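You operate a simulated robot arm through the tools that you are given. There is no shell and no other tool.

You run a simulated robot arm. Do the job below in one go: nothing can be reset, and whatever is moved stays where it is left.

## Task
Float the empty seed off the test jar's sample.
Fine: stand the teal catch cup under the lip, tip the sample into the float cup, hold the water button till nothing floats, empty the catch cup into the slop tub, put jar and cup back. Set down upright: test jar.

It is judged by the outcome, as a careful person would: the job done as asked, and still so three seconds after it is handed in. It fails if anything else is knocked over, pushed out of place, dropped, spilled or broken.

## Robot
A 6-joint arm with a two-finger parallel gripper, fixed in place. Base frame: the origin is at the foot of the arm, x ahead of it, y to its left, z up; the work surface is at about z = 850. Readings come in mm, rad, newtons and seconds.
With the tool pointing down near the work surface it reaches from about 360 to 820 mm from the base axis. Its first joint turns from -2.897 to 2.897 rad. Payload 3.91 kg.
The tool frame sits at the grasp point between the pads (the TCP): z along the fingers, y along the line on which they close. The tips reach 30 mm beyond it. The gripper opens to 110 mm. The fingers are 20 mm wide and 10 mm thick; the gripper's body (48 by 112 mm) begins 55 mm behind the TCP.
Orientation is told as [roll, pitch, yaw] about the base's x, y, z axes, in that order, counted from this pose: with the fingers straight down and closing along the base's y, the tool's x points along the base's -x, its y along +y and its z along -z.

## Interface
- The arm moves only by the tool servo_tool. Its argument "rows" is a list that holds one entry, the list of rows, each a list of 7 numbers: the shift along the tool's x, y, z in units of 20 mm (1.0 is 20 mm), then the turn, a rotation vector about the tool's x, y, z in units of 5 degrees (1.0 is 5 degrees), then the finger opening in mm, from 0 to 110. In form: [[[tx, ty, tz, rx, ry, rz, jaw], ...]]. A call has 1 to 20 rows; each row shifts and turns the commanded pose from where the row before left it, along the tool's axes as they then stand. A call with a number of a shift or a turn outside -1 to 1 is refused whole. Rows are played at 5 a second. More than 50 mm and 0.15 rad between two rows, or a gripper value outside its range, and nothing of the call is played. Where a pose cannot be reached the arm comes as near as it can. A force on the tool above 40 N (or 10 N above the force at the start of the call, whichever is more), or a blocked arm, ends the call early, and 0.2 s more pass. Each finger travels about 45 mm/s and halts on what it meets, pressing with about 30 N; the grip force reading is that of the motor and also rises with nothing between the fingers. The clock runs only during rows and for 0.2 s after the last one: add rows that do not move to give the fingers time. It gives the time, the measured TCP pose, the force on the tool (base axes), the opening and the grip force at its end, in the units of the frame above (readings bear some noise), with the torque about the TCP (base axes, N m) and any sound that the robot's microphone picked up.
- Cameras (640 x 400 px; columns grow to the right, rows downward): "scene" is fixed at [215.5, 507.2, 1616.8]; the picture's right is [-0.79, -0.61, 0.00], its down [-0.40, 0.51, -0.76] and it looks along [0.46, -0.60, -0.65] (base axes); focal length 303 px, centre (320, 200). "wrist" rides on the gripper at [77, 7, -114] in the tool frame; the picture's right is [-0.09, 1.00, 0.00], its down [-0.80, -0.07, -0.59] and it looks along [-0.59, -0.05, 0.80] (tool axes); focal length 270 px, centre (320, 200).
- camera(camera): a new picture of that camera. No time passes.
- move_column(by): slides the trunk up (or, below 0, down) by that many mm; the arm rides with it, the base frame stays. It gives what a move gives, with no picture.
- probe_pixels(camera, pixels): for up to 12 pixels [column, row] of the newest picture of that camera ("zoom" is the newest enlarged one), the place [x, y, z] in the base frame of the surface seen there, good to about 3 mm, but the place of the scene camera against the robot may be out by one fixed shift of up to 12 mm in any direction. No time passes.
- zoom(camera, box): a new picture of the part [left, top, right, bottom] of that camera's present view, enlarged. No time passes.
- hand_in(): hands the job in; it is judged then, once.

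Unless the task says otherwise, let go and move clear before handing in.

The tools are called after ">>>" as a command line: name --argument value ..., lists and objects as JSON in quotes. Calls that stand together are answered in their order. servo_tool: Moves the arm, as the interface text tells. Its arguments: {"type":"object","properties":{"rows":{"type":"array","items":{"type":"array","items":{"type":"array","items":{"type":"number"}}}}},"required":["rows"]} The other tools are called the same way: move_column (by) slides the trunk up or down; camera (camera) takes a picture; probe_pixels (camera, pixels) gives the place of the surface under pixels of a picture; zoom (camera, box) takes an enlarged picture of a part of a camera's view; hand_in () hands the job in.

At the start:

```text
t: 0.0
eef_pos: [399.4, 158.4, 1369.7]
orientation: [-0.001, 0.001, 0.0]
wrist_force: [0.7, -0.3, 0.5]
torque: [0.03, 0.0, 0.0]
opening: 110.1
grip_force: 0.1
trunk travel left (down, up): [-550.0, 60.0]
```

scene: 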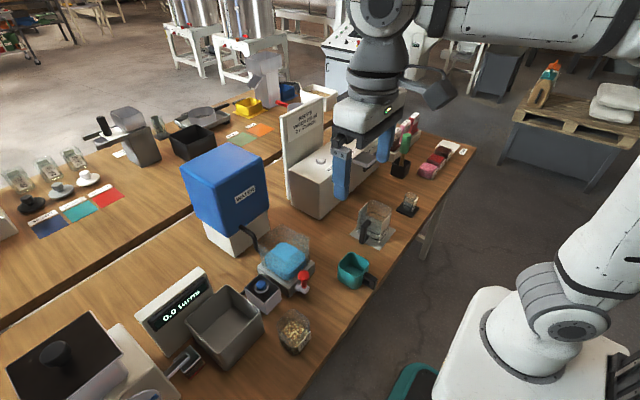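
wrist: 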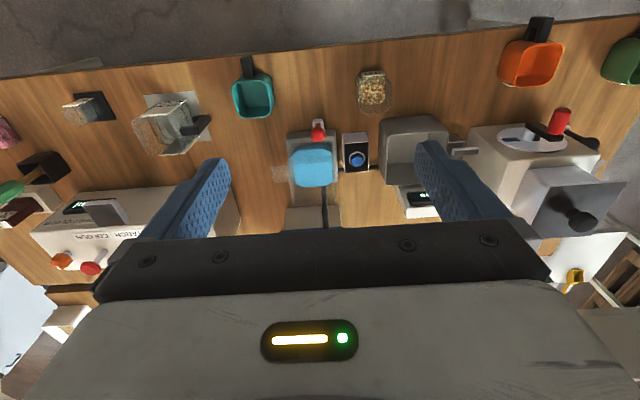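

The scene shows a blue water tank, a float cup near (287,255), a teal cup at (352,268), a seed jar at (295,332), a grey tub at (225,325) and a blue button at (262,285). I'll zoom in on these and probe their places before moving.

>>> zoom --camera "scene" --box '[220, 210, 400, 360]'

>>> zoom --camera "wrist" --box '[220, 40, 480, 240]'

```text
2.67 times, centred on (310, 285) of scene
```

zoom: 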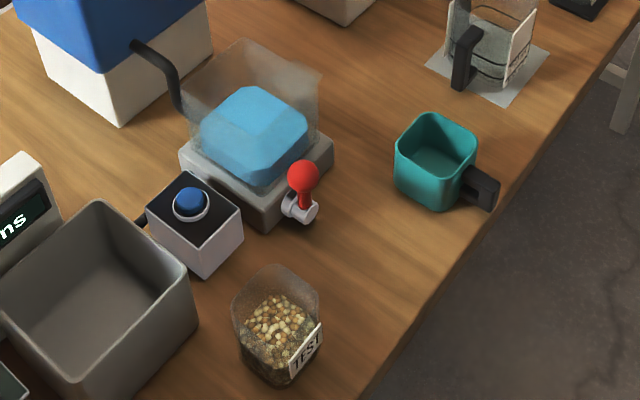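

```text
2.00 times, centred on (350, 140) of wrist
```

zoom: 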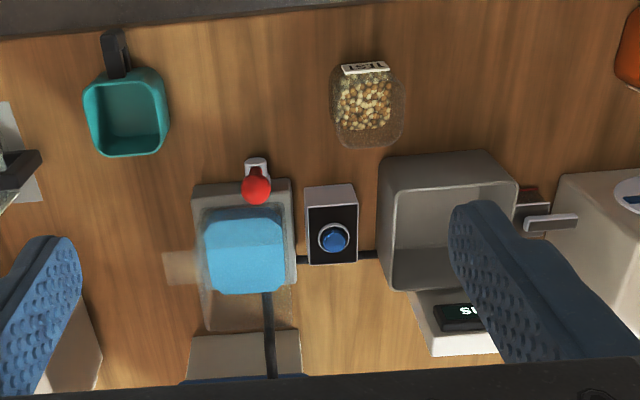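

The wrist zoom shows the float cup at (245,250) with a faint spout on its left, at (180,268). The teal cup is at (125,115), the jar at (365,110), the button at (333,237) and the slop tub at (445,210). I'll probe these places.

>>> probe_pixels --camera "zoom" --pixels '[[125, 115], [127, 73], [86, 115], [168, 100], [125, 157], [115, 40], [180, 268], [245, 250], [333, 237], [365, 68], [365, 110], [365, 148]]'

>>> zoom --camera "wrist" --box '[260, 100, 380, 240]'

```text
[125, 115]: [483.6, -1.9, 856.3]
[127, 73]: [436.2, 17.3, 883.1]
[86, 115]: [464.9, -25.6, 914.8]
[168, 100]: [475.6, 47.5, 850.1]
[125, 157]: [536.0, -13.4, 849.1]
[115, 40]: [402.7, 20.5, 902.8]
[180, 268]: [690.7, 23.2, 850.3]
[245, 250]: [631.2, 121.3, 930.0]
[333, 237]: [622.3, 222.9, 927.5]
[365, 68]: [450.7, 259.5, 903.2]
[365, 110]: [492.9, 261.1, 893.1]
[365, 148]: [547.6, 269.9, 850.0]
```

```text
2.86 times, centred on (320, 170) of wrist
```

zoom: 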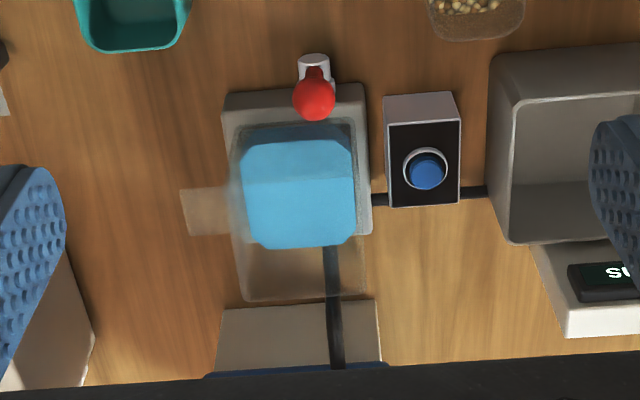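

The wrist view shows the clear spout left of the cup, at (180–240, 188–235). I'll look at it closer in the scene view to judge its height.

>>> zoom --camera "scene" --box '[250, 210, 340, 300]'

>>> zoom --camera "wrist" --box '[280, 120, 350, 220]'

```text
4.44 times, centred on (295, 255) of scene
```

zoom: 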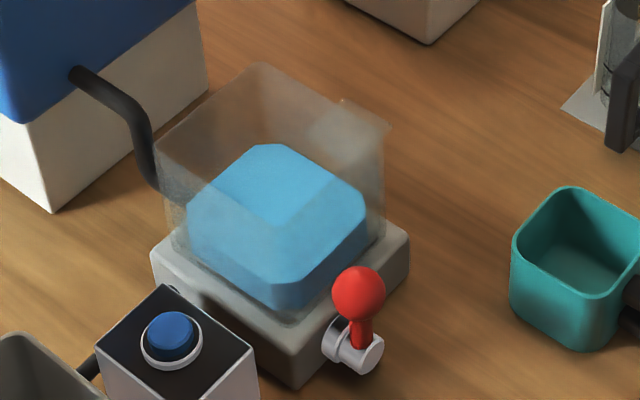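

```text
4.00 times, centred on (315, 170) of wrist
```

zoom: 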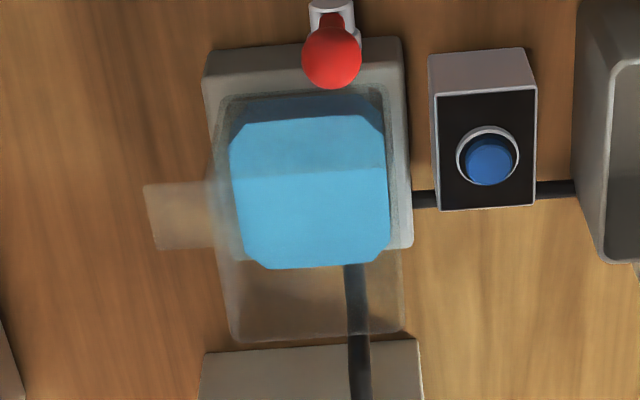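

The spout looks to leave the clear cup's −y wall near the rim. I'll probe the stand corners, water edges, nozzle pipe and button in this wrist zoom.

>>> probe_pixels --camera "zoom" --pixels '[[208, 70], [395, 60], [405, 240], [310, 140], [240, 190], [310, 200], [310, 262], [380, 200], [355, 300], [320, 335], [160, 215], [330, 60]]'

>>> zoom --camera "scene" --box '[270, 215, 350, 265]'

```text
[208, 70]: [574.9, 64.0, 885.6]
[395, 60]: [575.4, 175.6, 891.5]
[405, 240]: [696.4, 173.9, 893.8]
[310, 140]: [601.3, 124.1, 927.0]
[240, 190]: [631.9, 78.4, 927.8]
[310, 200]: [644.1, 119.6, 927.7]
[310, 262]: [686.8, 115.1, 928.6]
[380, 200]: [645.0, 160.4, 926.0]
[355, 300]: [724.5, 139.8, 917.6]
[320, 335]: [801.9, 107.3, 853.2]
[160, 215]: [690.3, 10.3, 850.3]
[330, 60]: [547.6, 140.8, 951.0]
```

```text
8.00 times, centred on (310, 240) of scene
```

zoom: 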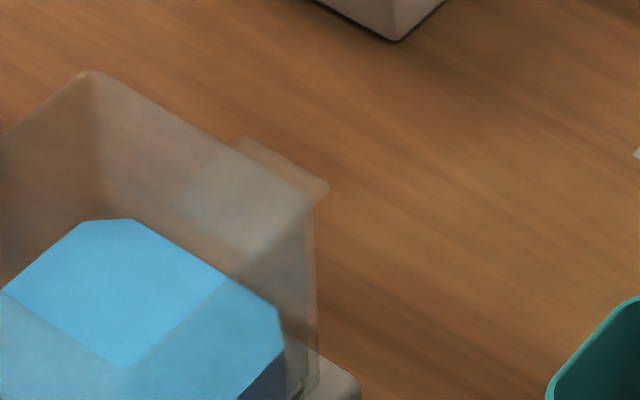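

Stand top is near z = 892, spanning x 575–696 and y 62–175, with water at about 928. Before moving, I'll read the sign and display and check the tank and slop tub.

>>> zoom --camera "scene" --box '[130, 260, 270, 380]'

>>> probe_pixels --camera "scene" --pixels '[[223, 195], [240, 240], [265, 165], [192, 165], [224, 150], [225, 340], [192, 320], [236, 285], [265, 325], [218, 372], [262, 283], [352, 270]]'

>>> zoom --camera "scene" --box '[270, 80, 420, 250]'

```text
3.33 times, centred on (200, 320) of scene
```

zoom: 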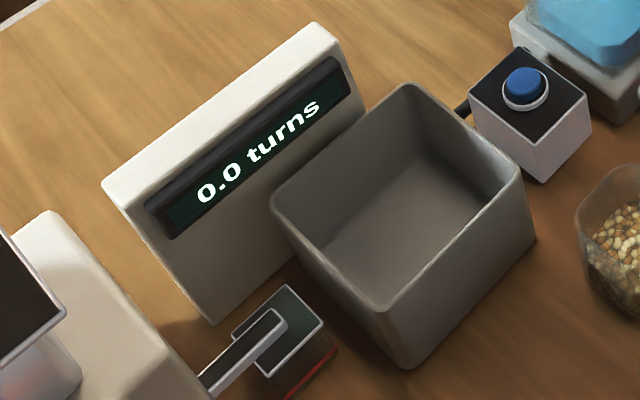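

```text
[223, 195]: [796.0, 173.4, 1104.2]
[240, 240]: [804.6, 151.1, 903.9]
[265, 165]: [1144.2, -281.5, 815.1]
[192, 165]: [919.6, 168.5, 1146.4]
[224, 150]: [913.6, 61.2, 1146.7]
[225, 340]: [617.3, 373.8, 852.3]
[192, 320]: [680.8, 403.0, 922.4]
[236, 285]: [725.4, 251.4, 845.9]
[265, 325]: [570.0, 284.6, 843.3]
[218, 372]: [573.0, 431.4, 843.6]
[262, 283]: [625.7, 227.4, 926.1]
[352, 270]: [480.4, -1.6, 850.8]
```

```text
2.35 times, centred on (345, 165) of scene
```

zoom: 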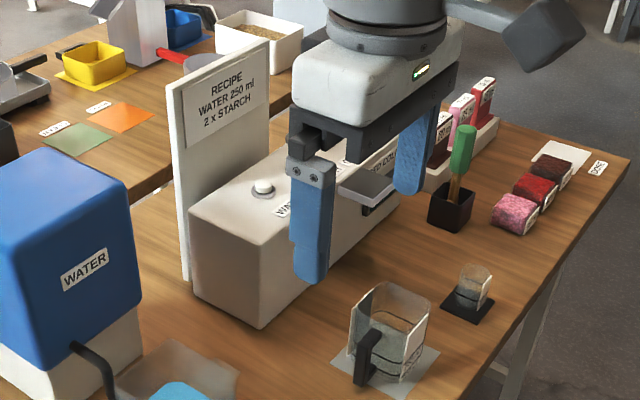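

The slop tub is the plain grey tub near (617,374), the tank front is at about x = 796, and nothing on the signs concerns this job. I'll move down and over toward the teal cup for a close look.

>>> servo_tool --rows '[[[0, -0.68, 1, 0, 0, 0, 80], [0, -0.68, 1, 0, 0, 0, 80], [0, -0.68, 1, 0, 0, 0, 80], [0, -0.68, 1, 0, 0, 0, 80], [0, -0.68, 1, 0, 0, 0, 80], [0, -0.68, 1, 0, 0, 0, 80], [0, -0.68, 1, 0, 0, 0, 80], [0, -0.68, 1, 0, 0, 0, 80], [0, -0.68, 1, 0, 0, 0, 80], [0, -0.68, 1, 0, 0, 0, 80], [0, -0.68, 1, 0, 0, 0, 80]]]'

>>> camera --camera "wrist"

>>> camera --camera "scene"

```text
t: 2.4
eef_pos: [400.8, 8.2, 1149.8]
orientation: [0.0, 0.001, 0.0]
wrist_force: [0.1, 0.0, 0.1]
torque: [0.02, 0.01, 0.0]
opening: 80.0
grip_force: 0.0
trunk travel left (down, up): [-550.0, 60.0]
```

```text
taken
```

wrist: 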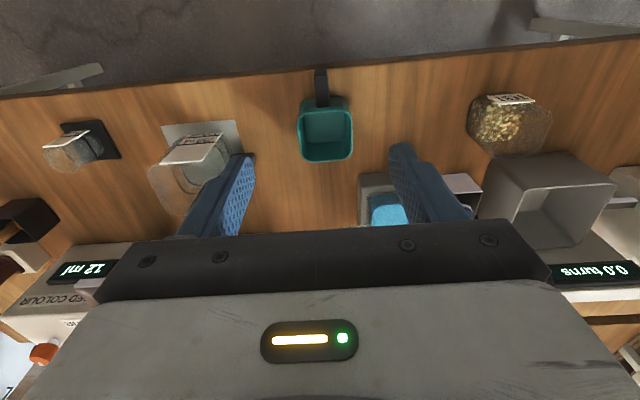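

```text
taken
```

scene: 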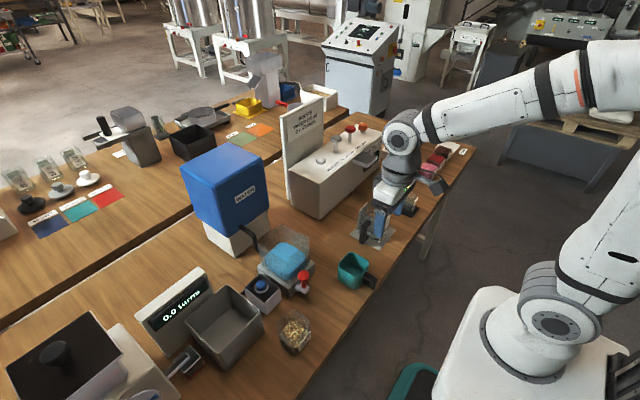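

The teal cup is centred near (326,130) with its handle at (321,87) pointing toward the robot. I'll zoom and probe the handle and rim.

>>> zoom --camera "wrist" --box '[270, 55, 390, 175]'

>>> probe_pixels --camera "wrist" --pixels '[[321, 73], [321, 85], [317, 102], [327, 102], [303, 115], [350, 115], [305, 150], [350, 150], [327, 161], [327, 130], [327, 148], [340, 104]]'

```text
3.33 times, centred on (330, 115) of wrist
```

zoom: 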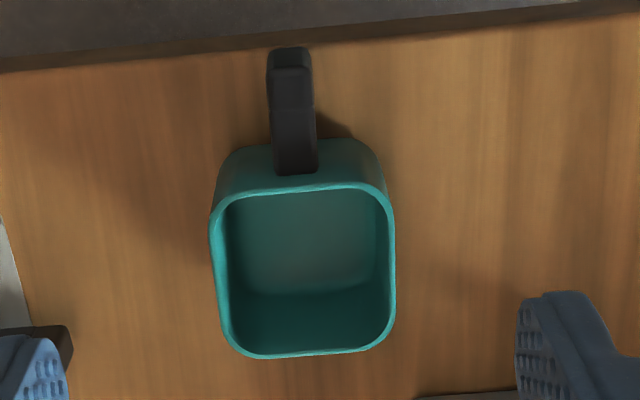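

```text
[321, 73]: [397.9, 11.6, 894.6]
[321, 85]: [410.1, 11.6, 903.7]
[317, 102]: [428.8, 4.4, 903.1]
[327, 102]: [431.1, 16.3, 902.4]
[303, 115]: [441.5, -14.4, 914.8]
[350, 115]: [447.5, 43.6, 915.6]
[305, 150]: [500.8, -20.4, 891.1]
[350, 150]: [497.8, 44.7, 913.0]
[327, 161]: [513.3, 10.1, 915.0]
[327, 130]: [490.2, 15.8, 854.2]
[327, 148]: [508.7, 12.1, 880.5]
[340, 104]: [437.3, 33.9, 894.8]
```

The cup is about 75 mm square, centred near (476,10) with its rim at z = 915. The handle runs from x 397 to 440 at about y = 11, top z = 903. I'll look at the handle's side profile in the scene view.

>>> zoom --camera "scene" --box '[325, 245, 385, 295]'

>>> zoom --camera "scene" --box '[265, 300, 325, 360]'

```text
8.00 times, centred on (355, 270) of scene
```

zoom: 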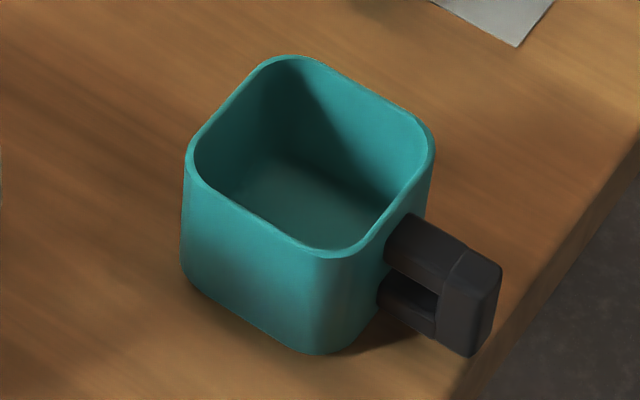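

```text
6.67 times, centred on (295, 330) of scene
```

zoom: 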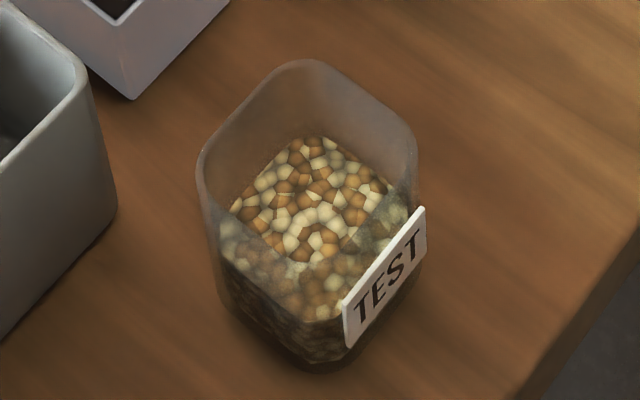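

The handle is a loop about 18 mm wide with a vertical bar at its end. Later on I want the fingers leaning forward, so I'll test here in free air whether the arm can lean the tool 45° at this short reach.

>>> servo_tool --rows '[[[0, 0, 0, 0, -1, 0, 80], [0, 0, 0, 0, -1, 0, 80], [0, 0, 0, 0, -1, 0, 80], [0, 0, 0, 0, -1, 0, 80], [0, 0, 0, 0, -1, 0, 80], [0, 0, 0, 0, -1, 0, 80], [0, 0, 0, 0, -1, 0, 80], [0, 0, 0, 0, -1, 0, 80], [0, 0, 0, 0, -1, 0, 80], [0, 0, 0, 0, 0, 0, 80]]]'

>>> camera --camera "wrist"

>>> camera --camera "scene"

```text
t: 4.6
eef_pos: [426.0, 8.6, 1172.8]
orientation: [0.002, -0.783, -0.003]
wrist_force: [0.0, 0.8, -0.2]
torque: [0.01, 0.03, -0.01]
opening: 80.2
grip_force: 0.1
out of reach, approached as far as the arm can: row 8, 9
trunk travel left (down, up): [-550.0, 60.0]
```

```text
taken
```

wrist: 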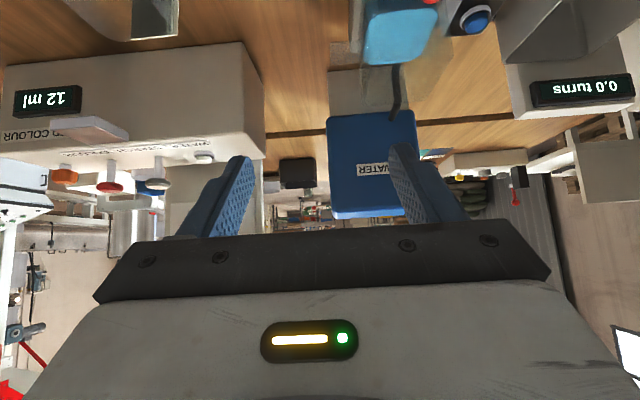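

```text
taken
```

scene: 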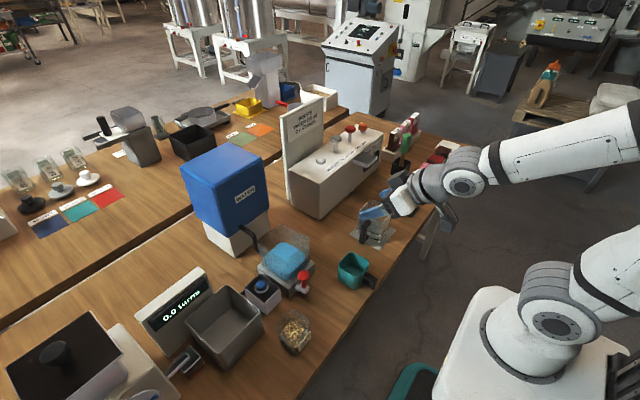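

The arm gets to 45° only with some slip (rows 8 and 9 were out of reach), so 30–35° works at this reach. I'll lean back to 30° and check the pose.

>>> servo_tool --rows '[[[0, 0, 0, 0, 1, 0, 42], [0, 0, 0, 0, 1, 0, 42], [0, 0, 0, 0, 1, 0, 42], [0, 0, 0, 0, 0, 0, 42]]]'

```text
t: 5.6
eef_pos: [425.9, 9.2, 1173.5]
orientation: [0.001, -0.525, 0.0]
wrist_force: [0.7, 0.8, -0.9]
torque: [0.02, 0.02, -0.01]
opening: 41.8
grip_force: 0.1
trunk travel left (down, up): [-550.0, 60.0]
```

It holds 30° at (426, 9, 1173). I'll shift to x = 406, y = 11, then lower the trunk by 200 mm and look.

>>> servo_tool --rows '[[[0.433, 0.05, -0.25, 0, 0, 0, 42], [0.433, 0.05, -0.25, 0, 0, 0, 42], [0, 0, 0, 0, 0, 0, 42]]]'

>>> move_column --by -200

>>> camera --camera "wrist"

>>> camera --camera "scene"

```text
t: 6.4
eef_pos: [406.7, 11.4, 1173.1]
orientation: [0.001, -0.523, 0.0]
wrist_force: [0.1, 0.5, -0.3]
torque: [0.03, 0.01, 0.01]
opening: 42.1
grip_force: 0.1
trunk travel left (down, up): [-550.0, 60.0]
```

```text
t: 8.6
eef_pos: [406.7, 10.0, 974.4]
orientation: [-0.001, -0.522, 0.001]
wrist_force: [-0.1, -0.3, 0.6]
torque: [-0.03, -0.04, 0.02]
opening: 42.1
grip_force: 0.1
trunk travel left (down, up): [-350.0, 260.0]
```

```text
taken
```

wrist: 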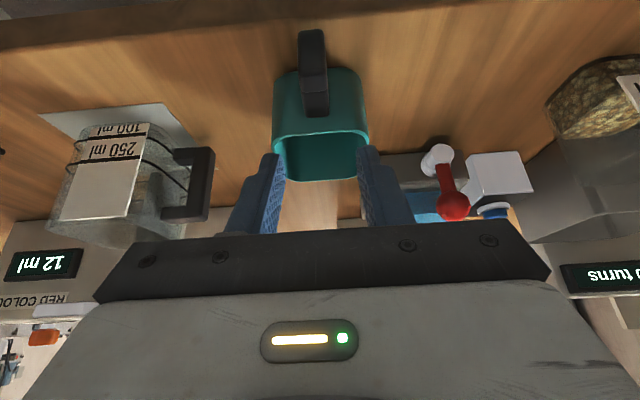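

```text
taken
```

scene: 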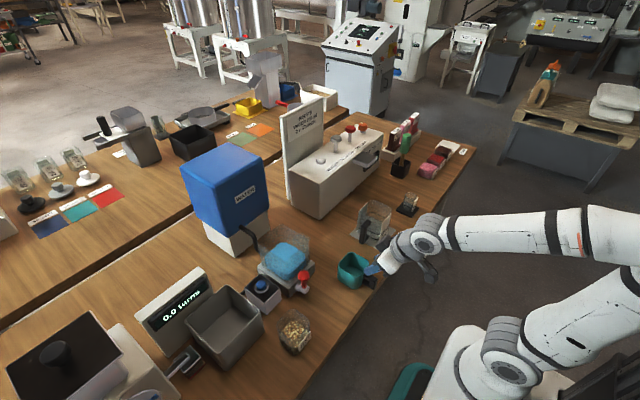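

The tool is above the handle, seen at (313,72), at z = 974. I'll probe the handle edges again from here for exact centring.

>>> zoom --camera "wrist" --box '[260, 20, 390, 190]'

>>> probe_pixels --camera "wrist" --pixels '[[301, 65], [325, 65], [303, 90], [327, 90], [313, 65], [313, 37], [313, 100], [276, 100], [364, 100], [320, 131]]'

```text
2.35 times, centred on (325, 105) of wrist
```

zoom: 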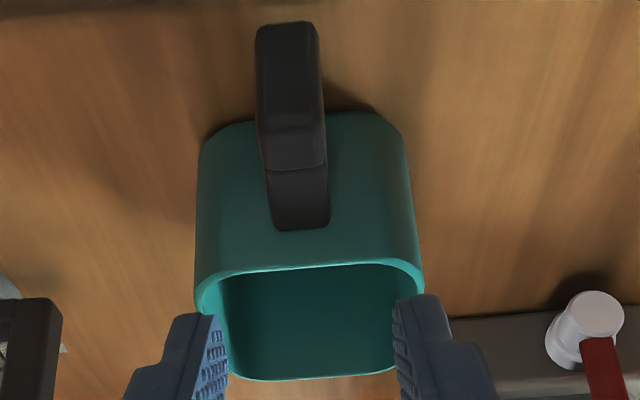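

```text
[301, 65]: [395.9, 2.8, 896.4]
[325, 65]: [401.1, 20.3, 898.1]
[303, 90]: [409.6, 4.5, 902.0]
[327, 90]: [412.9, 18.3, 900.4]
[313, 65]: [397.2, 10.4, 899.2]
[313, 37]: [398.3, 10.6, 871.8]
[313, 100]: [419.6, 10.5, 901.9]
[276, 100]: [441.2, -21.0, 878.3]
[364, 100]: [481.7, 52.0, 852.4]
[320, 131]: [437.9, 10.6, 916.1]
```

The handle is centred at y ≈ 11.5 with its end at x ≈ 396. I'll go straight down to z ≈ 886 so the fingers straddle it.

>>> servo_tool --rows '[[[0.446, 0.02, 0.759, 0, 0, 0, 42], [0.446, 0.02, 0.759, 0, 0, 0, 42], [0.446, 0.02, 0.759, 0, 0, 0, 42], [0.446, 0.02, 0.759, 0, 0, 0, 42], [0.446, 0.02, 0.759, 0, 0, 0, 42], [0, 0, 0, 0, 0, 0, 42]]]'

>>> camera --camera "wrist"

>>> zoom --camera "scene" --box '[310, 220, 430, 310]'

```text
t: 10.0
eef_pos: [420.3, 12.4, 892.1]
orientation: [-0.001, -0.522, 0.001]
wrist_force: [-0.3, 0.3, -0.9]
torque: [-0.02, -0.02, 0.02]
opening: 41.8
grip_force: 0.1
out of reach, approached as far as the arm can: row 4, 5
trunk travel left (down, up): [-350.0, 260.0]
```

```text
taken
```

wrist: 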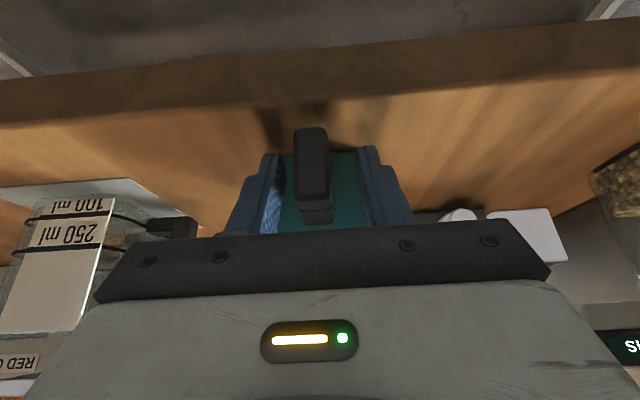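

```text
4.44 times, centred on (370, 265) of scene
```

zoom: 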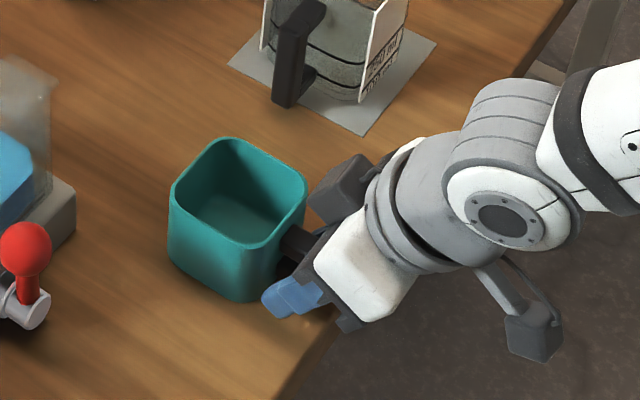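

The arm stalled short at x = 420, so with the trunk this high the pose is too tucked in. I'll back straight up, drop the trunk another 150 mm and come down again.

>>> servo_tool --rows '[[[-0.5, 0, -0.866, 0, 0, 0, 42], [-0.5, 0, -0.866, 0, 0, 0, 42], [-0.5, 0, -0.866, 0, 0, 0, 42], [-0.5, 0, -0.866, 0, 0, 0, 42], [-0.5, 0, -0.866, 0, 0, 0, 42], [-0.4, 0, -0.866, 0, 0, 0, 42], [-0.3, 0, -0.866, 0, 0, 0, 42], [-0.3, 0, -0.866, 0, 0, 0, 42], [-0.3, 0, -0.9, 0, 0, 0, 42], [-0.4, 0, -0.9, 0, 0, 0, 42], [0, 0, 0, 0, 0, 0, 42]]]'

```text
t: 12.4
eef_pos: [403.0, 16.4, 1083.8]
orientation: [0.0, -0.524, 0.0]
wrist_force: [-0.3, 0.0, 1.0]
torque: [-0.01, -0.01, 0.01]
opening: 41.7
grip_force: 0.1
trunk travel left (down, up): [-350.0, 260.0]
```

Now at (403, 16, 1084). I'll lower the trunk by 150 mm, then trim the y offset.

>>> move_column --by -140

>>> servo_tool --rows '[[[-0.13, -0.25, 0.075, 0, 0, 0, 42], [0, 0, 0, 0, 0, 0, 42]]]'

>>> camera --camera "wrist"

```text
t: 14.0
eef_pos: [405.5, 14.7, 939.7]
orientation: [0.0, -0.511, 0.0]
wrist_force: [-0.1, -0.2, 0.3]
torque: [0.02, 0.05, -0.01]
opening: 42.4
grip_force: 0.1
trunk travel left (down, up): [-210.0, 400.0]
```

```text
t: 14.6
eef_pos: [408.7, 9.4, 942.0]
orientation: [0.001, -0.52, 0.0]
wrist_force: [0.4, 0.6, 0.0]
torque: [-0.01, -0.01, 0.01]
opening: 41.9
grip_force: 0.2
trunk travel left (down, up): [-210.0, 400.0]
```

```text
taken
```

wrist: 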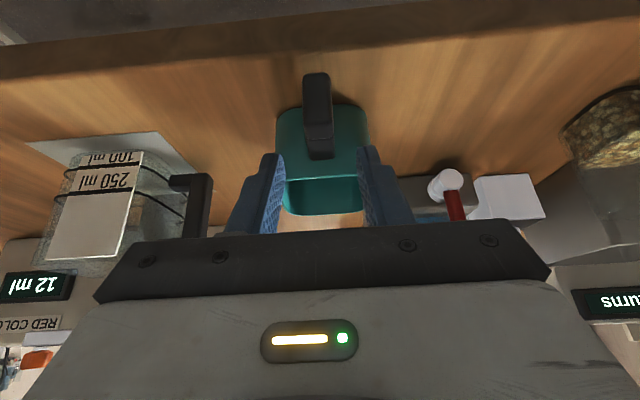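

Now at (409, 9, 942), with the handle at (317,115) between the fingers. I'll descend 56 mm to straddle it.

>>> servo_tool --rows '[[[0.374, 0.025, 0.593, 0, 0, 0, 42], [0.374, 0.025, 0.593, 0, 0, 0, 42], [0.374, 0.025, 0.593, 0, 0, 0, 42], [0.374, 0.025, 0.593, 0, 0, 0, 42], [0, 0, 0, 0, 0, 0, 42]]]'

>>> camera --camera "wrist"

>>> zoom --camera "scene" --box '[310, 220, 430, 310]'

```text
t: 15.8
eef_pos: [403.1, 10.2, 886.2]
orientation: [0.001, -0.523, 0.0]
wrist_force: [0.6, 0.2, -0.1]
torque: [0.05, 0.03, 0.0]
opening: 42.0
grip_force: 0.1
trunk travel left (down, up): [-210.0, 400.0]
```

```text
taken
```

wrist: 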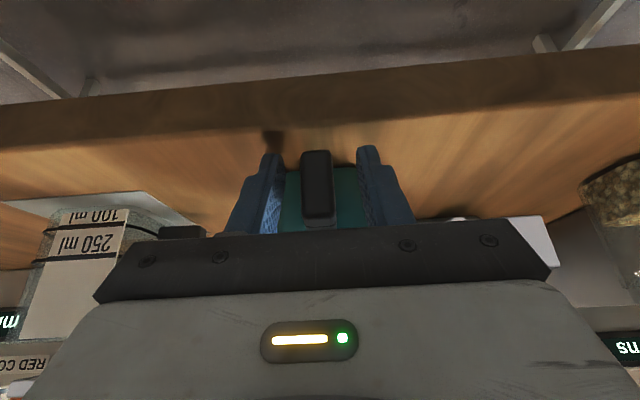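

```text
4.44 times, centred on (370, 265) of scene
```

zoom: 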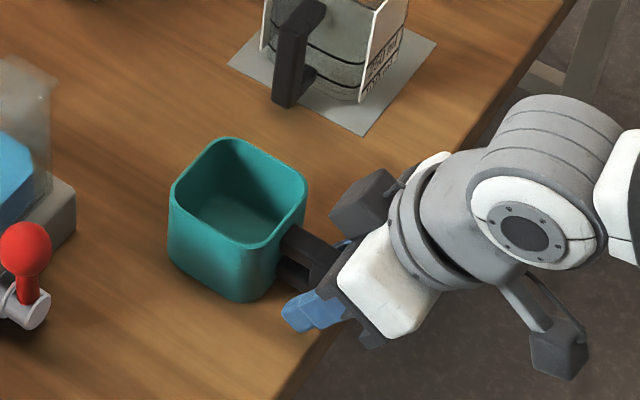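

The handle is centred between the fingers, at (317,185). I'll nudge 4 mm forward and close on it.

>>> servo_tool --rows '[[[-0.17, 0.03, 0.1, 0, 0, 0, 42], [0, 0, 0, 0, 0, 0, 30], [0, 0, 0, 0, 0, 0, 8], [0, 0, 0, 0, 0, 0, 8], [0, 0, 0, 0, 0, 0, 8], [0, 0, 0, 0, 0, 0, 8]]]'

```text
t: 17.2
eef_pos: [407.4, 11.8, 887.6]
orientation: [0.0, -0.523, 0.0]
wrist_force: [0.6, 0.5, 0.6]
torque: [-0.08, -0.1, 0.01]
opening: 17.6
grip_force: 30.0
trunk travel left (down, up): [-210.0, 400.0]
```

Gripped at 17.6 mm with 30 N. I'll lift the cup about 10 mm and check it follows level.

>>> servo_tool --rows '[[[-0.125, 0, -0.217, 0, 0, 0, 8], [-0.125, 0, -0.217, 0, 0, 0, 8], [0, 0, 0, 0, 0, 0, 8]]]'

>>> camera --camera "wrist"

>>> zoom --camera "scene" --box '[310, 220, 430, 310]'

```text
t: 18.0
eef_pos: [409.6, 10.9, 898.6]
orientation: [0.001, -0.524, 0.0]
wrist_force: [0.6, 0.3, -0.6]
torque: [0.02, 0.06, 0.03]
opening: 17.6
grip_force: 29.9
trunk travel left (down, up): [-210.0, 400.0]
```

```text
taken
```

wrist: 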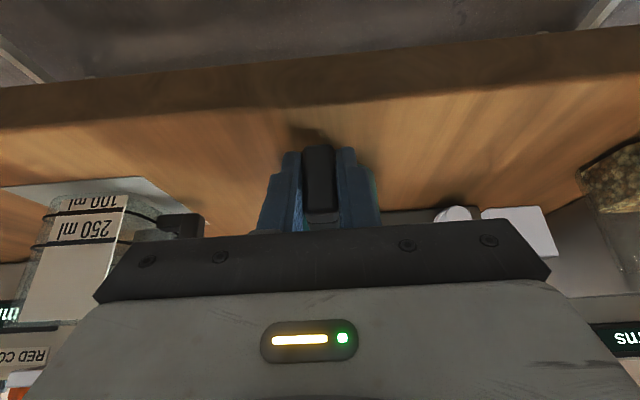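

```text
4.44 times, centred on (370, 265) of scene
```

zoom: 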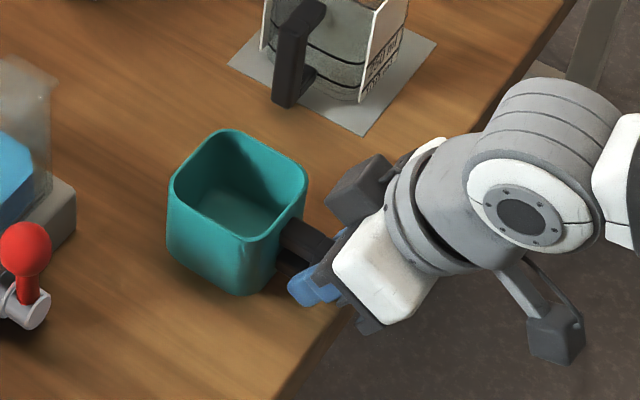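

The cup came up level at z = 898.6. I'll carry it forward to about x = 490 at this low height and look at the lip from the front.

>>> servo_tool --rows '[[[-0.693, 0.04, 0.4, 0, 0, 0, 8], [-0.693, 0.04, 0.4, 0, 0, 0, 8], [-0.693, 0.04, 0.4, 0, 0, 0, 8], [-0.693, 0.04, 0.4, 0, 0, 0, 8], [-0.693, 0.04, 0.4, 0, 0, 0, 8], [0, 0, 0, 0, 0, 0, 8]]]'

>>> camera --camera "wrist"

>>> zoom --camera "scene" --box '[240, 200, 400, 310]'

```text
t: 19.4
eef_pos: [489.7, 14.9, 898.4]
orientation: [0.0, -0.525, 0.001]
wrist_force: [0.0, 0.8, -1.1]
torque: [-0.04, 0.06, -0.05]
opening: 17.6
grip_force: 30.0
trunk travel left (down, up): [-210.0, 400.0]
```

```text
taken
```

wrist: 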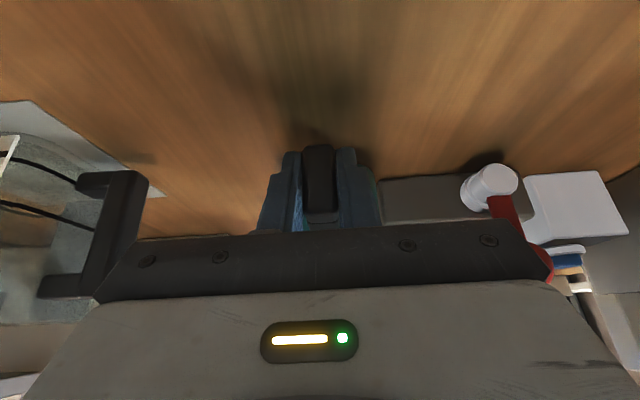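

```text
3.64 times, centred on (320, 255) of scene
```

zoom: 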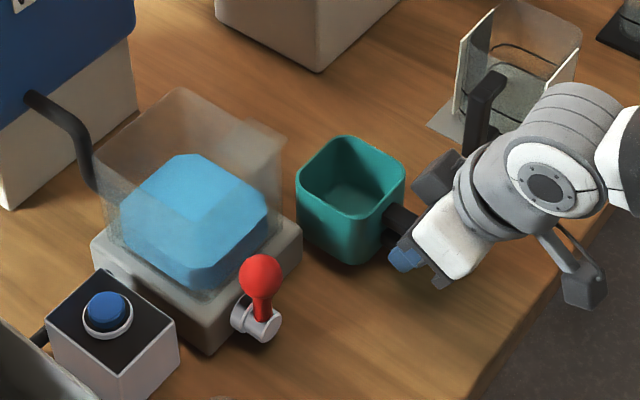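

The gripper body hides the lip in the wrist view, so I'll use the scene camera zoomed on the spout at about (300–312, 228–242).

>>> zoom --camera "scene" --box '[285, 215, 335, 255]'

>>> probe_pixels --camera "scene" --pixels '[[301, 232], [311, 238], [305, 236], [316, 241], [333, 245], [348, 243], [341, 238], [330, 255]]'

```text
10.00 times, centred on (310, 235) of scene
```

zoom: 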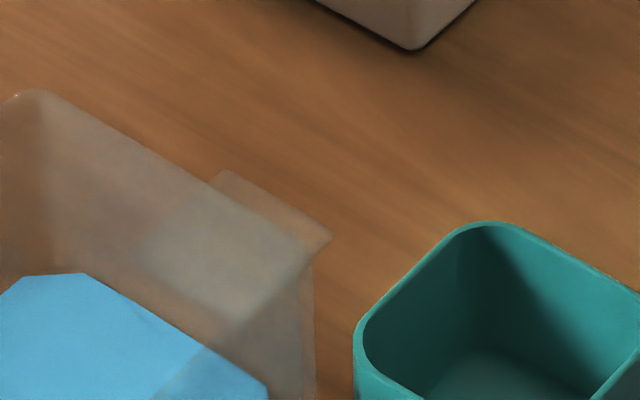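

```text
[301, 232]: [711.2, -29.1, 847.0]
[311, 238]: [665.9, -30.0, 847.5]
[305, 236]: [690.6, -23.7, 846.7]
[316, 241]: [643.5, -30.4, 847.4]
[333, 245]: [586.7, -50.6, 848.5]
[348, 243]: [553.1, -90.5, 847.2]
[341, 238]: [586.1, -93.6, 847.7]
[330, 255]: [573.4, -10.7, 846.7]
```

The camera rays agree on the lip's tip: y ≈ 26, z ≈ 936, x ≈ 616–657. The cup rim must therefore stay under about 920. I'll lower to a 4 mm lift and slide forward so the cup centre ends near (638, 18).

>>> servo_tool --rows '[[[0.175, 0, 0.303, 0, 0, 0, 8], [-0.687, 0.051, 0.397, 0, 0, 0, 8], [-0.687, 0.051, 0.397, 0, 0, 0, 8], [-0.687, 0.051, 0.397, 0, 0, 0, 8], [-0.687, 0.051, 0.397, 0, 0, 0, 8], [0, 0, 0, 0, 0, 0, 8]]]'

>>> zoom --camera "scene" --box '[270, 200, 370, 270]'

```text
t: 20.8
eef_pos: [552.4, 19.6, 892.1]
orientation: [-0.001, -0.524, 0.0]
wrist_force: [1.1, -0.9, -0.6]
torque: [0.01, 0.06, -0.01]
opening: 17.4
grip_force: 30.6
trunk travel left (down, up): [-210.0, 400.0]
```

```text
5.71 times, centred on (320, 235) of scene
```

zoom: 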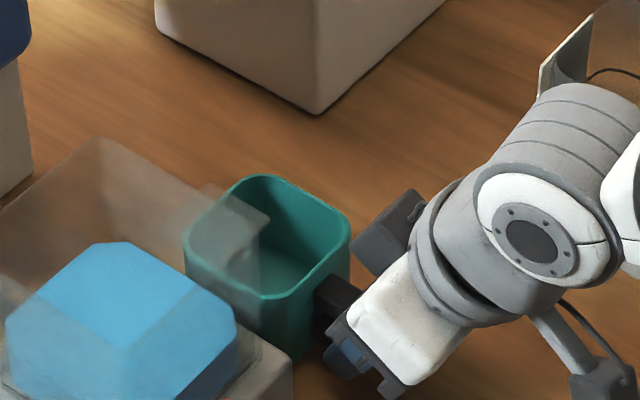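

The lip, at (205–270, 185–225) in the zoom, now sits over the cup's inner half. I'll go another 16 mm forward and set the cup down.

>>> servo_tool --rows '[[[-0.72, 0, 0.415, 0, 0, 0, 8], [0, 0, 0, 0, 0, 0, 8], [0.1, 0, 0.173, 0, 0, 0, 8], [0, 0, 0, 0, 0, 0, 8]]]'

>>> zoom --camera "scene" --box '[270, 200, 370, 270]'

```text
t: 21.8
eef_pos: [569.4, 20.4, 887.8]
orientation: [0.0, -0.525, 0.0]
wrist_force: [1.1, 1.3, 4.1]
torque: [-0.16, -0.16, 0.09]
opening: 17.2
grip_force: 30.6
trunk travel left (down, up): [-210.0, 400.0]
```

```text
5.71 times, centred on (320, 235) of scene
```

zoom: 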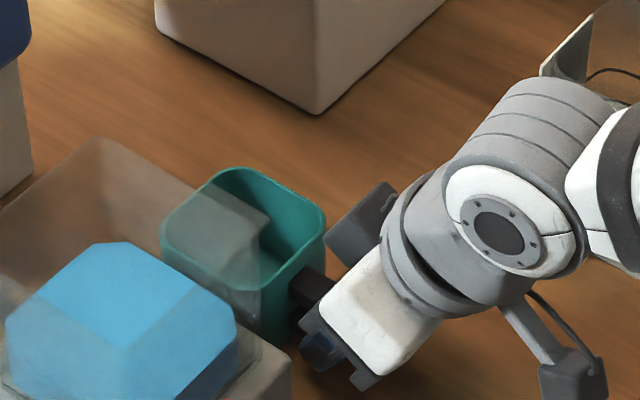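

The force reading of 4 N upward at z = 887.8 shows the cup resting on the bench. I'll open the fingers and draw straight back along the tool axis.

>>> servo_tool --rows '[[[0, 0, 0, 0, 0, 0, 25], [0, 0, 0, 0, 0, 0, 42], [0, 0, 0, 0, 0, 0, 42], [0, 0, -0.5, 0, 0, 0, 42], [0, 0, -1, 0, 0, 0, 42], [0, 0, -1, 0, 0, 0, 42], [0, 0, -1, 0, 0, 0, 42], [0, 0, -1, 0, 0, 0, 42], [0, 0, -1, 0, 0, 0, 42], [0, 0, -1, 0, 0, 0, 42], [0, 0, -1, 0, 0, 0, 42]]]'

>>> camera --camera "wrist"

>>> camera --camera "scene"

```text
t: 24.2
eef_pos: [492.1, 19.6, 1018.2]
orientation: [0.0, -0.521, -0.001]
wrist_force: [0.2, -0.4, 0.1]
torque: [0.01, 0.0, -0.05]
opening: 41.8
grip_force: 0.1
trunk travel left (down, up): [-210.0, 400.0]
```

```text
taken
```

wrist: 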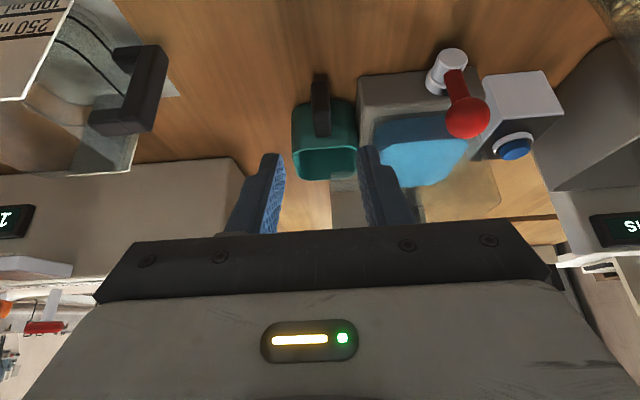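

```text
taken
```

scene: 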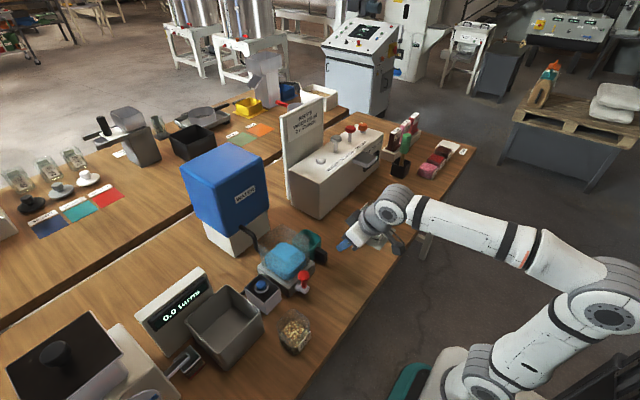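

The teal cup sits under the spout, centred at (325,150) in the wrist view. I'll straighten the tool and rise for an overhead check of the lip against the cup opening.

>>> servo_tool --rows '[[[0, 0, -0.5, 0, 1, 0, 42], [0, 0, -0.5, 0, 1, 0, 42], [0, 0, -0.5, 0, 1, 0, 42], [0, 0, -0.5, 0, 1, 0, 42], [0, 0, -0.5, 0, 1, 0, 42], [0, 0, -0.5, 0, 1, 0, 42], [0, 0, -1, 0, 0, 0, 42], [0, 0, -1, 0, 0, 0, 42], [0, 0, -1, 0, 0, 0, 42], [0, 0, -1, 0, 0, 0, 42], [0, 0, -1, 0, 0, 0, 42], [0, 0, -1, 0, 0, 0, 42]]]'

>>> zoom --camera "wrist" --box '[240, 40, 440, 200]'

```text
t: 26.8
eef_pos: [467.8, 18.8, 1165.8]
orientation: [0.001, -0.005, -0.001]
wrist_force: [-0.2, 0.4, -1.0]
torque: [0.02, -0.03, -0.01]
opening: 42.1
grip_force: 0.0
out of reach, approached as far as the arm can: row 11, 12
trunk travel left (down, up): [-210.0, 400.0]
```

```text
2.50 times, centred on (340, 120) of wrist
```

zoom: 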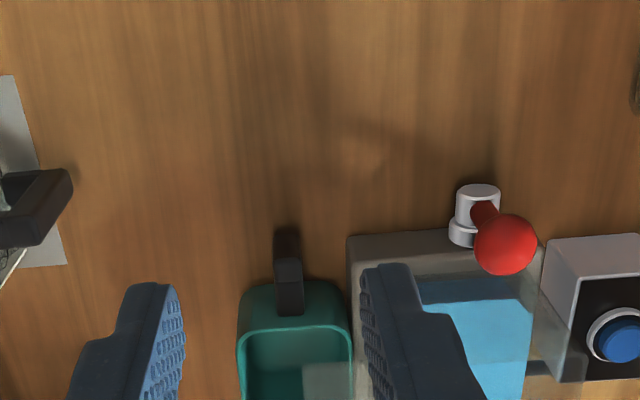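

The spout's tip shows at (303–355, 365) over the cup, partly cut off. I'll raise the trunk for a fuller view.

>>> move_column --by 200

>>> zoom --camera "wrist" --box '[260, 80, 400, 220]'

>>> camera --camera "wrist"

```text
t: 29.0
eef_pos: [467.2, 18.6, 1363.3]
orientation: [-0.002, -0.006, 0.002]
wrist_force: [-0.1, -0.1, -0.2]
torque: [0.01, 0.0, 0.01]
opening: 41.9
grip_force: 0.1
trunk travel left (down, up): [-410.0, 200.0]
```

```text
2.86 times, centred on (330, 150) of wrist
```

zoom: 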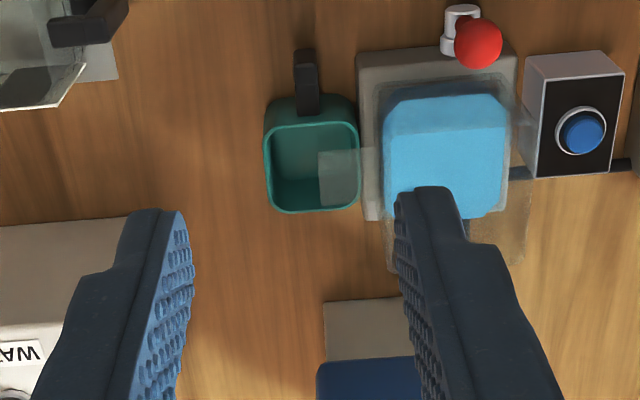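

```text
taken
```

wrist: 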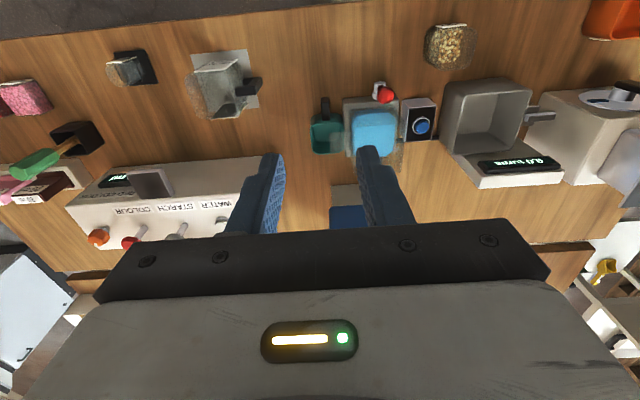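

The lip's tip falls near the middle of the cup opening once perspective is allowed for. Next is the jar near (449,45), so I'll zoom on it.

>>> zoom --camera "wrist" --box '[410, 5, 530, 165]'

>>> zoom --camera "wrist" --box '[415, 15, 485, 75]'

>>> probe_pixels --camera "wrist" --pixels '[[449, 45], [449, 27], [440, 60], [465, 45], [445, 90], [530, 85], [490, 75], [485, 120], [447, 145], [515, 150], [520, 160], [540, 112]]'

```text
2.50 times, centred on (470, 85) of wrist
```

zoom: 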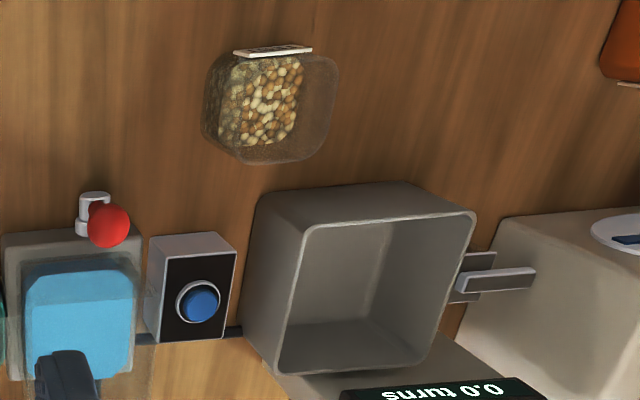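

```text
6.67 times, centred on (450, 45) of wrist
```

zoom: 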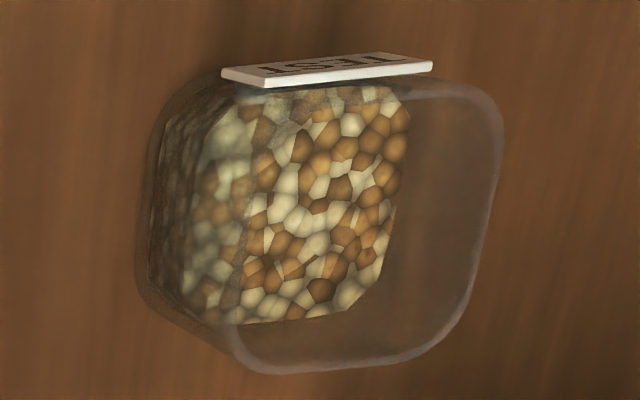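

```text
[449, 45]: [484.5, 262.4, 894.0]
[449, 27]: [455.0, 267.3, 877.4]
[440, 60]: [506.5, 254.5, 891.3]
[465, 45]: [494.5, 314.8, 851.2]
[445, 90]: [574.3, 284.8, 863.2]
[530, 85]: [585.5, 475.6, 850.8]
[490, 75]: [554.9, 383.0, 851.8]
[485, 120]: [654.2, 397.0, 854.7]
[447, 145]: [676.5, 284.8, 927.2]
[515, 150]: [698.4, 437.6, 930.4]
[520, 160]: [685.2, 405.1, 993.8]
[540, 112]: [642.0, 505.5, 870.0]
```

The jar is about 75 mm square, centred near (485, 265), with its rim at about z = 918 and seeds to 893. Before touching it, I'll rehearse the pouring motion in free air: lean 60° forward, go above the float cup, and try the wrist roll.

>>> servo_tool --rows '[[[0, 0, 0, 0, -1, 0, 60], [0, 0, 0, 0, -1, 0, 60], [0, 0, 0, 0, -1, 0, 60], [0, 0, 0, 0, -1, 0, 60], [0, 0, 0, 0, -1, 0, 60], [0, 0, 0, 0, -1, 0, 60], [0, 0, 0, 0, -1, 0, 60], [0, 0, 0, 0, -1, 0, 60], [0, 0, 0, 0, -1, 0, 60], [0, 0, 0, 0, -1, 0, 60], [0, 0, 0, 0, -1, 0, 60], [0, 0, 0, 0, -1, 0, 60], [0, 0, 0, 0, 0, 0, 60]]]'

>>> servo_tool --rows '[[[0.228, 0.525, 0.964, 0, 0, 0, 60], [0.228, 0.525, 0.964, 0, 0, 0, 60], [0.228, 0.525, 0.964, 0, 0, 0, 60], [0.228, 0.525, 0.964, 0, 0, 0, 60], [0.228, 0.525, 0.964, 0, 0, 0, 60], [0.228, 0.525, 0.964, 0, 0, 0, 60], [0.228, 0.525, 0.964, 0, 0, 0, 60], [0.228, 0.525, 0.964, 0, 0, 0, 60], [0.228, 0.525, 0.964, 0, 0, 0, 60], [0.228, 0.525, 0.964, 0, 0, 0, 60], [0.228, 0.525, 0.964, 0, 0, 0, 60], [0.228, 0.525, 0.964, 0, 0, 0, 60]]]'

>>> camera --camera "scene"

```text
t: 31.8
eef_pos: [468.0, 18.8, 1363.5]
orientation: [0.001, -1.053, -0.002]
wrist_force: [0.3, -0.3, -0.3]
torque: [0.02, 0.02, 0.01]
opening: 59.9
grip_force: 0.0
trunk travel left (down, up): [-410.0, 200.0]
```

```text
t: 34.4
eef_pos: [641.0, 145.1, 1200.7]
orientation: [0.003, -1.051, -0.005]
wrist_force: [0.3, 0.2, -0.5]
torque: [-0.01, -0.02, -0.01]
opening: 60.0
grip_force: 0.0
trunk travel left (down, up): [-410.0, 200.0]
```

```text
taken
```

scene: 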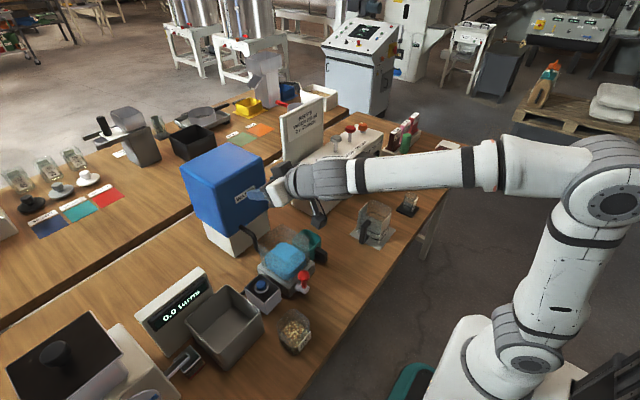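

The pose (641, 145, 1201) with a 60° lean is reached cleanly. Now I'll rehearse the pour roll of about 150° about the tool axis.

>>> servo_tool --rows '[[[0, 0, 0, -0.258, -0.069, 0.964, 60], [0, 0, 0, -0.258, -0.069, 0.964, 60], [0, 0, 0, -0.258, -0.069, 0.964, 60], [0, 0, 0, -0.258, -0.069, 0.964, 60], [0, 0, 0, -0.258, -0.069, 0.964, 60], [0, 0, 0, -0.258, -0.069, 0.964, 60], [0, 0, 0, -0.258, -0.069, 0.964, 60], [0, 0, 0, -0.258, -0.069, 0.964, 60], [0, 0, 0, -0.258, -0.069, 0.964, 60], [0, 0, 0, -0.258, -0.069, 0.964, 60], [0, 0, 0, -0.258, -0.069, 0.964, 60], [0, 0, 0, -0.258, -0.069, 0.964, 60], [0, 0, 0, -0.258, -0.069, 0.964, 60], [0, 0, 0, -0.258, -0.069, 0.964, 60], [0, 0, 0, -0.258, -0.069, 0.964, 60], [0, 0, 0, -0.258, -0.069, 0.964, 60], [0, 0, 0, -0.258, -0.069, 0.964, 60], [0, 0, 0, -0.258, -0.069, 0.964, 60], [0, 0, 0, -0.258, -0.069, 0.964, 60], [0, 0, 0, -0.258, -0.069, 0.964, 60]]]'

>>> servo_tool --rows '[[[0, 0, 0, -0.258, -0.069, 0.964, 60], [0, 0, 0, -0.258, -0.069, 0.964, 60], [0, 0, 0, -0.258, -0.069, 0.964, 60], [0, 0, 0, -0.258, -0.069, 0.964, 60], [0, 0, 0, -0.258, -0.069, 0.964, 60], [0, 0, 0, -0.258, -0.069, 0.964, 60], [0, 0, 0, -0.258, -0.069, 0.964, 60], [0, 0, 0, -0.258, -0.069, 0.964, 60], [0, 0, 0, -0.258, -0.069, 0.964, 60], [0, 0, 0, -0.258, -0.069, 0.964, 60], [0, 0, 0, 0, 0, 0, 60]]]'

>>> camera --camera "scene"

```text
t: 38.6
eef_pos: [657.3, 148.7, 1345.8]
orientation: [1.414, 0.196, -1.42]
wrist_force: [0.6, 0.5, -0.2]
torque: [-0.05, 0.01, 0.01]
opening: 60.1
grip_force: 0.1
out of reach, approached as far as the arm can: row 11, 12, 13, 14, 15, 16, 17, 18, 19, 20
trunk travel left (down, up): [-410.0, 200.0]
```

```text
t: 41.0
eef_pos: [693.2, 39.5, 1473.2]
orientation: [1.564, 1.03, -1.561]
wrist_force: [-0.6, 0.1, -0.2]
torque: [0.0, -0.03, 0.0]
opening: 59.8
grip_force: 0.0
out of reach, approached as far as the arm can: row 1, 2, 3, 4, 5, 6, 7, 8, 9, 10
trunk travel left (down, up): [-410.0, 200.0]
```

```text
taken
```

scene: 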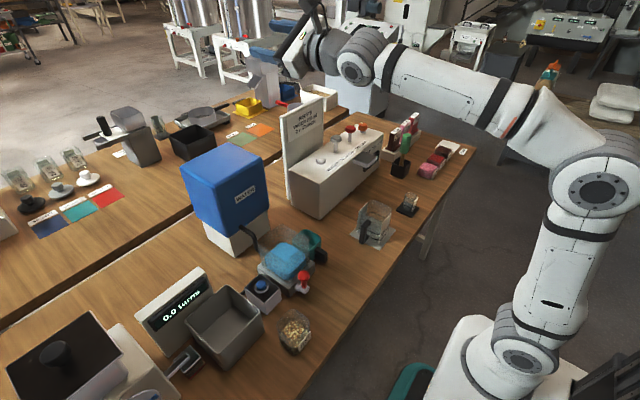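

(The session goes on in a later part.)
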